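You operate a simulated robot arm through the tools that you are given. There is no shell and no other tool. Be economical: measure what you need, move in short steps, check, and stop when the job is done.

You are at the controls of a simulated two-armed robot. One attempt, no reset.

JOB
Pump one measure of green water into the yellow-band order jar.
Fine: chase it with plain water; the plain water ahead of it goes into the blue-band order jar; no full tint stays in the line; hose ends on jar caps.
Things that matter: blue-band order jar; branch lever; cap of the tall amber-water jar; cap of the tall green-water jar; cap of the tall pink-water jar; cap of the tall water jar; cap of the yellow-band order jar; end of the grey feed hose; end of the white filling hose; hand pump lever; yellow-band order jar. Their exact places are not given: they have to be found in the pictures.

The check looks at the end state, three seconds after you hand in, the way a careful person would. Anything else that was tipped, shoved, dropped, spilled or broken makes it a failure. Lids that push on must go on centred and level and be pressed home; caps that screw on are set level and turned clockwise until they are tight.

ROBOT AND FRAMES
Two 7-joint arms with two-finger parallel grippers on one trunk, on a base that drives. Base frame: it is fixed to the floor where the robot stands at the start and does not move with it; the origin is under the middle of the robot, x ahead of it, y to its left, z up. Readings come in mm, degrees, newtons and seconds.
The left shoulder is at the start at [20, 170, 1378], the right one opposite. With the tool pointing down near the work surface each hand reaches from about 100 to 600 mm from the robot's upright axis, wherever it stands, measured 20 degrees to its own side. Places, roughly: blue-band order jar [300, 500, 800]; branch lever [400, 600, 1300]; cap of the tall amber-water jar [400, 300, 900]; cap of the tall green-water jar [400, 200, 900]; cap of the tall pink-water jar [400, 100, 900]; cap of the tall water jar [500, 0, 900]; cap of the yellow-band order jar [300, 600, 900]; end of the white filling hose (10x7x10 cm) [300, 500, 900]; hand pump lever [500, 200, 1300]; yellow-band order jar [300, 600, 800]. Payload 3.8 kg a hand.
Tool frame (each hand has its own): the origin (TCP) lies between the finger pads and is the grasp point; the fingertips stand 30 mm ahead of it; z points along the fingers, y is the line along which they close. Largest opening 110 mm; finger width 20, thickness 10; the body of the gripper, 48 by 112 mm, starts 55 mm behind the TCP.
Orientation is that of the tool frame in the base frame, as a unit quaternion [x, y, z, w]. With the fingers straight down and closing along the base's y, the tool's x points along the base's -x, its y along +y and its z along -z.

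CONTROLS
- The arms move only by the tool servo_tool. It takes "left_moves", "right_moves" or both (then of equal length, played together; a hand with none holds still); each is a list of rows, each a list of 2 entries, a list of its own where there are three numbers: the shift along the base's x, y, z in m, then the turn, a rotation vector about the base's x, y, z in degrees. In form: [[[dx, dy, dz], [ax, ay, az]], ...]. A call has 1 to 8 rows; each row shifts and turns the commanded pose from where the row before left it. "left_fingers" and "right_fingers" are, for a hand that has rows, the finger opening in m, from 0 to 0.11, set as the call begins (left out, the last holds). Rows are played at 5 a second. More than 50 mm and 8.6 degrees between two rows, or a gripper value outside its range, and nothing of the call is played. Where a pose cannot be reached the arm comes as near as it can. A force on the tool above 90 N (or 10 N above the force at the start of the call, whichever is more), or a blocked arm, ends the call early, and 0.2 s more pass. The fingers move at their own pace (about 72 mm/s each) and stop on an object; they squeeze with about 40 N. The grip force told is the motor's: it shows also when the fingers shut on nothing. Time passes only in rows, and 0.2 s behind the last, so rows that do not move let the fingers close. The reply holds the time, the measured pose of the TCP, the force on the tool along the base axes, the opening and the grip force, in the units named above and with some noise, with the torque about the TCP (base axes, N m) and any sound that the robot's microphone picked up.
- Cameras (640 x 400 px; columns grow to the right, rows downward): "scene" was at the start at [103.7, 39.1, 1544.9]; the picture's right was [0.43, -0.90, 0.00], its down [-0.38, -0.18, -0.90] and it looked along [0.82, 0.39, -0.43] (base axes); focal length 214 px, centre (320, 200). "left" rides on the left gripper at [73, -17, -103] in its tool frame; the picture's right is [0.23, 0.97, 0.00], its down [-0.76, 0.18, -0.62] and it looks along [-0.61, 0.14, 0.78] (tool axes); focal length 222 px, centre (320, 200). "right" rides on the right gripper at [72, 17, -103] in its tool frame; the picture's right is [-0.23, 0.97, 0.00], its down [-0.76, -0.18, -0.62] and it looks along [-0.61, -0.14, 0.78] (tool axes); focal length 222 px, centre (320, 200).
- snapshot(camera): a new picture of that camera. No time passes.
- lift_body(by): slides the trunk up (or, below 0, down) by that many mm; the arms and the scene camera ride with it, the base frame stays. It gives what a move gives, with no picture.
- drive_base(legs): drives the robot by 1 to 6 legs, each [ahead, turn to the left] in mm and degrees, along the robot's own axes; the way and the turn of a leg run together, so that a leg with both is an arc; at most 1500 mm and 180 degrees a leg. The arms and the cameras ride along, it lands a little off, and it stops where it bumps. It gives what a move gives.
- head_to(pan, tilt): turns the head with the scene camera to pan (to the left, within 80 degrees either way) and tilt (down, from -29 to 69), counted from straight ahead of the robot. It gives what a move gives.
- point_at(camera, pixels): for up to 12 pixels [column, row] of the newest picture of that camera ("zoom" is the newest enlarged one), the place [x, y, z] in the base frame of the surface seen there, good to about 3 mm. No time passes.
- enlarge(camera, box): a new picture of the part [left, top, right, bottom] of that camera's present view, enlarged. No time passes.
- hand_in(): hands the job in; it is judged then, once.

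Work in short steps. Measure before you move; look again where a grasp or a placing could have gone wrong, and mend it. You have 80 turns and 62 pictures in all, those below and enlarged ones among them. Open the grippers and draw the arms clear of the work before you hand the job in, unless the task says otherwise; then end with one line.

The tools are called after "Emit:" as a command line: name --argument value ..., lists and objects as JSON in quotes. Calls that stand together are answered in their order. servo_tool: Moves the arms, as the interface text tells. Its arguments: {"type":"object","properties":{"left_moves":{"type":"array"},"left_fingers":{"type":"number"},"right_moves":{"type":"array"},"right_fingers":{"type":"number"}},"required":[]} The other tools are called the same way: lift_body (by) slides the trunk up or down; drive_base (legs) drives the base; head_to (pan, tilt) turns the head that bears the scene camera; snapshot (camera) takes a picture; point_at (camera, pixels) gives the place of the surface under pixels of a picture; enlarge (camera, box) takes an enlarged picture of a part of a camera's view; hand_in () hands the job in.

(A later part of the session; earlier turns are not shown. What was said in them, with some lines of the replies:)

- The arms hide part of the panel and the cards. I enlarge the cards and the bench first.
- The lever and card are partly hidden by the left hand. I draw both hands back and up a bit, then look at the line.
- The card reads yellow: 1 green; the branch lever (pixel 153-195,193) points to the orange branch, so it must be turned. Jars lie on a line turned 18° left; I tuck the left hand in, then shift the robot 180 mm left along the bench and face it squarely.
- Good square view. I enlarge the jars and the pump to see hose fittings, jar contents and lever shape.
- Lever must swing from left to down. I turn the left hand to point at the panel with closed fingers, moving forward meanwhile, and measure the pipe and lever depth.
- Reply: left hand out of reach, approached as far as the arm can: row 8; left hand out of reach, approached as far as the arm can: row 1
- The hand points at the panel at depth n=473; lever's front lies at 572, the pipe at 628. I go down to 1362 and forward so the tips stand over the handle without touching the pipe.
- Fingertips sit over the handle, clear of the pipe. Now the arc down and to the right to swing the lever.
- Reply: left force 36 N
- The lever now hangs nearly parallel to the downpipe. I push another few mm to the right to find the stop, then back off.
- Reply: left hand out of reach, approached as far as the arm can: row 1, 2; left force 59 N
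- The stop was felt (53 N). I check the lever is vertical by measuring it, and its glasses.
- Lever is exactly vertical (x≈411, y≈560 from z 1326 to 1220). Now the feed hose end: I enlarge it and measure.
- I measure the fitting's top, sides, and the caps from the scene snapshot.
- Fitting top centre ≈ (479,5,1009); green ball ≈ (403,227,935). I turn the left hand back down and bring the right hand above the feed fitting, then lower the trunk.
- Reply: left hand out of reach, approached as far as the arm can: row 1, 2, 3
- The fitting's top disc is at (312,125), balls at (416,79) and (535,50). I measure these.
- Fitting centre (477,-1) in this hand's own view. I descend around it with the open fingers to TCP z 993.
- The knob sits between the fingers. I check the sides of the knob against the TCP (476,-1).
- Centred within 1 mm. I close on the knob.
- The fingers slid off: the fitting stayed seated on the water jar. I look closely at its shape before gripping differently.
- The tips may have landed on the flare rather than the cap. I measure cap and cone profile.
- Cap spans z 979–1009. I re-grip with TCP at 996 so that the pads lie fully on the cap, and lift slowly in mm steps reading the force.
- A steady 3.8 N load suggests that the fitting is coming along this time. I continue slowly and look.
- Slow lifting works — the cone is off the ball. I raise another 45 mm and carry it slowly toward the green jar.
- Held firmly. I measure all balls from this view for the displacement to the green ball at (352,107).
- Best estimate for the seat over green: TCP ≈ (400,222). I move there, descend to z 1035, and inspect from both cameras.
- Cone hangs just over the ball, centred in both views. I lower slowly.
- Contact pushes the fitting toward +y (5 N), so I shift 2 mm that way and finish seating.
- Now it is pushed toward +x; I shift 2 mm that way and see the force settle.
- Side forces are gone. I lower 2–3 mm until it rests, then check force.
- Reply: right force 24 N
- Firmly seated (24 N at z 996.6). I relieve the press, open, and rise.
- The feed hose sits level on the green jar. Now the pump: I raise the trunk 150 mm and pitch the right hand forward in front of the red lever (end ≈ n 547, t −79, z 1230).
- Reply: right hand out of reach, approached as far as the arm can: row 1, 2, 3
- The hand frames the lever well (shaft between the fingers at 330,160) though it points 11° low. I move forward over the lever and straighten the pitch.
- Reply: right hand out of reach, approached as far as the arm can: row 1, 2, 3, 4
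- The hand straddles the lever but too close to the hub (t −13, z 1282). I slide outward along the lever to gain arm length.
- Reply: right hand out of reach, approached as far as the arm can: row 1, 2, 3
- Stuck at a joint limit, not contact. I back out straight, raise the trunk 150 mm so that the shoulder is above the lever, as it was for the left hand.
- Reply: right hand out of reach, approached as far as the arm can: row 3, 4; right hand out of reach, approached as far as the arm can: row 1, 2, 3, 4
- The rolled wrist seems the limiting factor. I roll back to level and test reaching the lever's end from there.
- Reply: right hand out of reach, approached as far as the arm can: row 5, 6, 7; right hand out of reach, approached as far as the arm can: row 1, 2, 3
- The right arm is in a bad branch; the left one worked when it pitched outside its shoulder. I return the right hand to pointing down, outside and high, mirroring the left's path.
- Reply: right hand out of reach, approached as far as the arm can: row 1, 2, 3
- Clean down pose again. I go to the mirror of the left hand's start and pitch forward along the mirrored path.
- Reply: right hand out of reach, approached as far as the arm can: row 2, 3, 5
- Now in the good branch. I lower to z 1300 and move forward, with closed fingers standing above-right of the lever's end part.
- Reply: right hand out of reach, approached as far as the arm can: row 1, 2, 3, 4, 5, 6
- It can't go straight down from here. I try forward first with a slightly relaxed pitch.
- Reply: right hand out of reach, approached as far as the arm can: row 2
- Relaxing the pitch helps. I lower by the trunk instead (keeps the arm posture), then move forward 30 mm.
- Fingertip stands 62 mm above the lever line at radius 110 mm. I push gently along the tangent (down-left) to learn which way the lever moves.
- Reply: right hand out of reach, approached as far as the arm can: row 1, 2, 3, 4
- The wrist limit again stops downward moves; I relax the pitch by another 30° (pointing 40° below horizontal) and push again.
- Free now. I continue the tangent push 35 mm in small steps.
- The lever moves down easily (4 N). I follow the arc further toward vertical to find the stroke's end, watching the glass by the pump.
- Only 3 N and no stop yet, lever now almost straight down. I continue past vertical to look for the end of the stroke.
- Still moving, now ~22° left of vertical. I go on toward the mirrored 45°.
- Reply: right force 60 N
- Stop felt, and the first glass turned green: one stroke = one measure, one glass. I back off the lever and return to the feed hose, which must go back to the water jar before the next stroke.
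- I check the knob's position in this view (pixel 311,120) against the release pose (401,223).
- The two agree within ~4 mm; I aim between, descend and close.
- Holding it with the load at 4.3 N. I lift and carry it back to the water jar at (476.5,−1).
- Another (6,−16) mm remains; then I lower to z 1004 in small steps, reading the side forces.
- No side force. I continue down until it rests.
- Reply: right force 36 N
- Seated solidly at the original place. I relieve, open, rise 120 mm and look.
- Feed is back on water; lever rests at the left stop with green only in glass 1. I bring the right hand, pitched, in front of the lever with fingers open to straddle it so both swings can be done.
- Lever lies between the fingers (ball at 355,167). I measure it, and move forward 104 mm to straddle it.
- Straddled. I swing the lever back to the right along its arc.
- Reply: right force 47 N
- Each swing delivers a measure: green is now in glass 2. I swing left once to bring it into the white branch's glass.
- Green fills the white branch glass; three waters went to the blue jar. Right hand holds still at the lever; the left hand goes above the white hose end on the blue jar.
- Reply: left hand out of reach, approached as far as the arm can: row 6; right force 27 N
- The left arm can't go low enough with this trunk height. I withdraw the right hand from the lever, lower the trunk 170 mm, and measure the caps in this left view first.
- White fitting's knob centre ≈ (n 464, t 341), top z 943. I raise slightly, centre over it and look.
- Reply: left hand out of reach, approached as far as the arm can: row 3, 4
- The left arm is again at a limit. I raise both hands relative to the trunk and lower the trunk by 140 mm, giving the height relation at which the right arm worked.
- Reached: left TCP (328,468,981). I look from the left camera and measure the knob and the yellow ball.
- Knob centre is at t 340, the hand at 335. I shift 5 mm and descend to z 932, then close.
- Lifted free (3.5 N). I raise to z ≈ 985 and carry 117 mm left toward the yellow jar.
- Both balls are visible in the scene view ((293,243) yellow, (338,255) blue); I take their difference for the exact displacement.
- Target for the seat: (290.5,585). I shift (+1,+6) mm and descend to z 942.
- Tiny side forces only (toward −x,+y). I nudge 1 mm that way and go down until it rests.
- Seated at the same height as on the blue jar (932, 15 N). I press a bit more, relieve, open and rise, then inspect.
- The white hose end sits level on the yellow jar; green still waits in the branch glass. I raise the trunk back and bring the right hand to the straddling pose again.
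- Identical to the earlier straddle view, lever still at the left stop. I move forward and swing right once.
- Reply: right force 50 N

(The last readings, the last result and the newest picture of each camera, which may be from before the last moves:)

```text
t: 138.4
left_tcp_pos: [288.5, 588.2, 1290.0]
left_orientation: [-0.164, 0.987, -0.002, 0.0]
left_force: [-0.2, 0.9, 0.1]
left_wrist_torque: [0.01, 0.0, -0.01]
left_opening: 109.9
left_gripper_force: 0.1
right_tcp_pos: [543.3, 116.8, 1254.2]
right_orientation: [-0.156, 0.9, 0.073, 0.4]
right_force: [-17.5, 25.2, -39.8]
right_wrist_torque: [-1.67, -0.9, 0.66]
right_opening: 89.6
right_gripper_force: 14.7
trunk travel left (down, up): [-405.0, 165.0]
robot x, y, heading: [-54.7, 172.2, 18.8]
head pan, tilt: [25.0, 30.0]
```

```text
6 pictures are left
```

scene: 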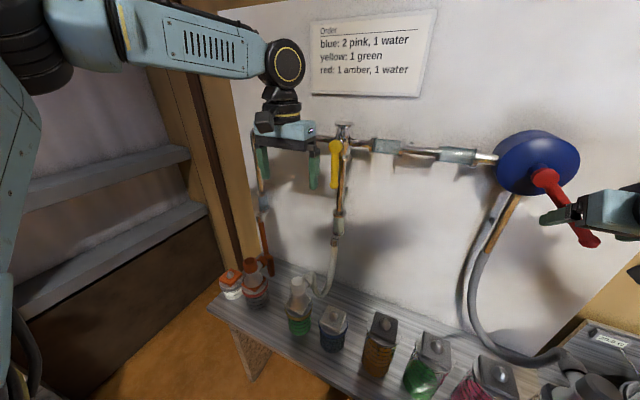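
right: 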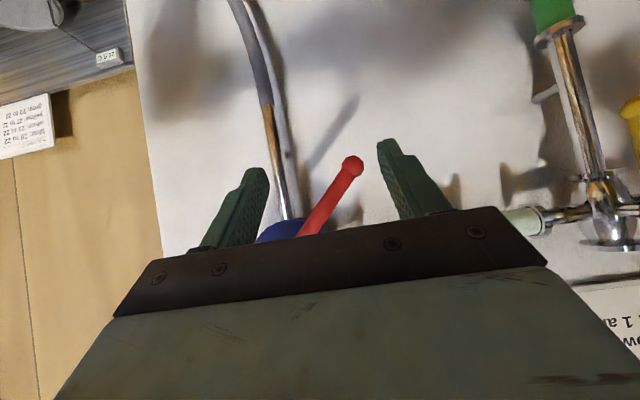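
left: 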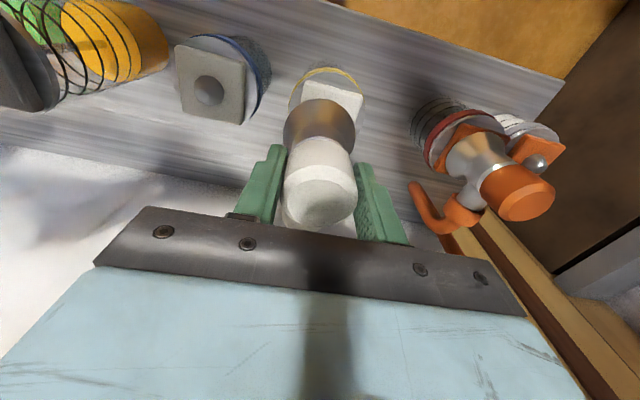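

Green reached the yellow jar. I enlarge the line and jars to check the remaining tint.

Emit:
enlarge --camera "scene" --box '[220, 190, 380, 360]'

```text
2.35 times, centred on (300, 275) of scene
```

zoom: 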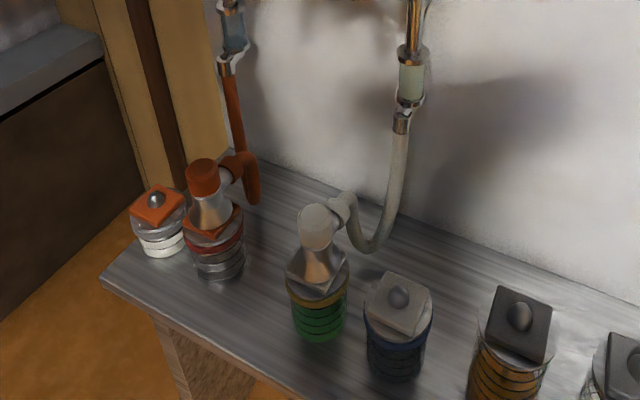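

Yellow jar holds the green measure and only a faint tint trails in the glass. I ease off the lever and withdraw both hands.

Emit:
servo_tool --right_moves '[[[-0.003, 0.0085, -0.003], [0, 0, 0]], [[-0.02, -0.007, 0], [0, 0, 0]], [[-0.04, -0.0138, 0], [0, 0, 0]], [[-0.04, -0.0138, 0], [0, 0, 0]], [[-0.04, -0.0138, 0.01], [0, 0, 0]], [[-0.03, -0.02, 0.02], [0, 0, 0]]]' --left_moves '[[[-0.02, -0.007, 0], [0, 0, 0]], [[-0.03, -0.01, 0], [0, 0, 0]], [[-0.03, -0.01, 0], [0, 0, 0]], [[-0.03, -0.01, 0.01], [0, 0, 0]], [[0, 0, 0.01], [0, 0, 0]], [[0, 0, 0.01], [0, 0, 0]]]'

Emit:
head_to --pan 0 --tilt 32

Emit:
snapshot --camera "scene"

```text
t: 139.8
left_tcp_pos: [177.7, 547.7, 1321.2]
left_orientation: [-0.162, 0.987, 0.0, 0.001]
left_force: [-0.3, -0.8, 0.2]
left_wrist_torque: [-0.01, -0.02, 0.02]
left_opening: 109.8
left_gripper_force: 0.0
right_tcp_pos: [390.4, 53.0, 1298.6]
right_orientation: [-0.147, 0.897, 0.074, 0.411]
right_force: [0.6, -0.5, -0.6]
right_wrist_torque: [0.01, -0.03, 0.01]
right_opening: 75.0
right_gripper_force: 0.0
right hand out of reach, approached as far as the arm can: row 6
trunk travel left (down, up): [-405.0, 165.0]
robot x, y, heading: [-55.6, 172.1, 18.7]
head pan, tilt: [25.0, 30.0]
```

```text
t: 140.7
left_tcp_pos: [180.3, 547.5, 1322.4]
left_orientation: [-0.163, 0.987, 0.0, 0.001]
left_force: [0.5, 0.9, 0.1]
left_wrist_torque: [-0.02, 0.0, -0.03]
left_opening: 110.1
left_gripper_force: 0.1
right_tcp_pos: [391.0, 53.4, 1297.0]
right_orientation: [-0.147, 0.897, 0.074, 0.41]
right_force: [0.0, -0.3, -0.6]
right_wrist_torque: [0.01, 0.02, -0.05]
right_opening: 75.0
right_gripper_force: 0.1
trunk travel left (down, up): [-405.0, 165.0]
robot x, y, heading: [-55.7, 170.4, 18.3]
head pan, tilt: [0.0, 32.0]
```

```text
4 pictures are left
```

scene: 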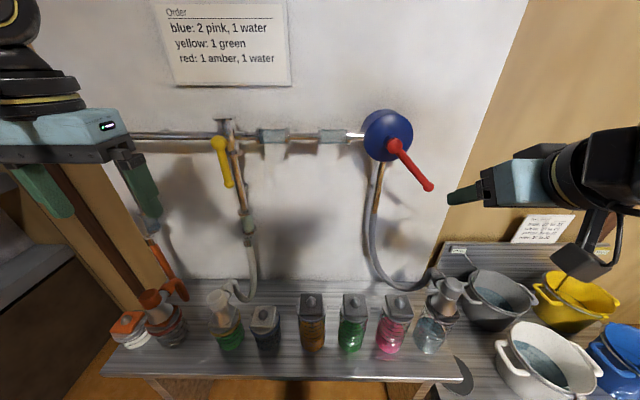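

Everything is in place: white end on the yellow jar, grey feed on the water jar, nothing tipped, both hands open and clear. I open the right gripper fully and hand in.

Emit:
servo_tool --right_moves '[[[-0.01, -0.005, 0.01], [0, 0, 0]], [[0, 0, 0], [0, 0, 0]]]' --right_fingers 0.11

Emit:
hand_in

```text
t: 141.3
left_tcp_pos: [179.6, 547.7, 1320.0]
left_orientation: [-0.162, 0.987, 0.0, 0.002]
left_force: [0.1, 0.1, 0.3]
left_wrist_torque: [-0.02, 0.01, -0.02]
left_opening: 109.9
left_gripper_force: 0.0
right_tcp_pos: [385.5, 49.3, 1309.2]
right_orientation: [-0.147, 0.897, 0.074, 0.41]
right_force: [0.6, 1.1, 0.6]
right_wrist_torque: [0.0, 0.02, -0.01]
right_opening: 110.1
right_gripper_force: 0.0
right hand out of reach, approached as far as the arm can: row 1
trunk travel left (down, up): [-405.0, 165.0]
robot x, y, heading: [-54.9, 173.4, 18.3]
head pan, tilt: [0.0, 32.0]
```

```text
The job is handed in.
```

One measure of green is in the yellow-band jar, chased with plain water; the three measures of plain water ahead of it went into the blue-band jar, only a faint tint is left in the branch glass, and both hose ends sit on jar caps (white on yellow-band, grey on tall water).
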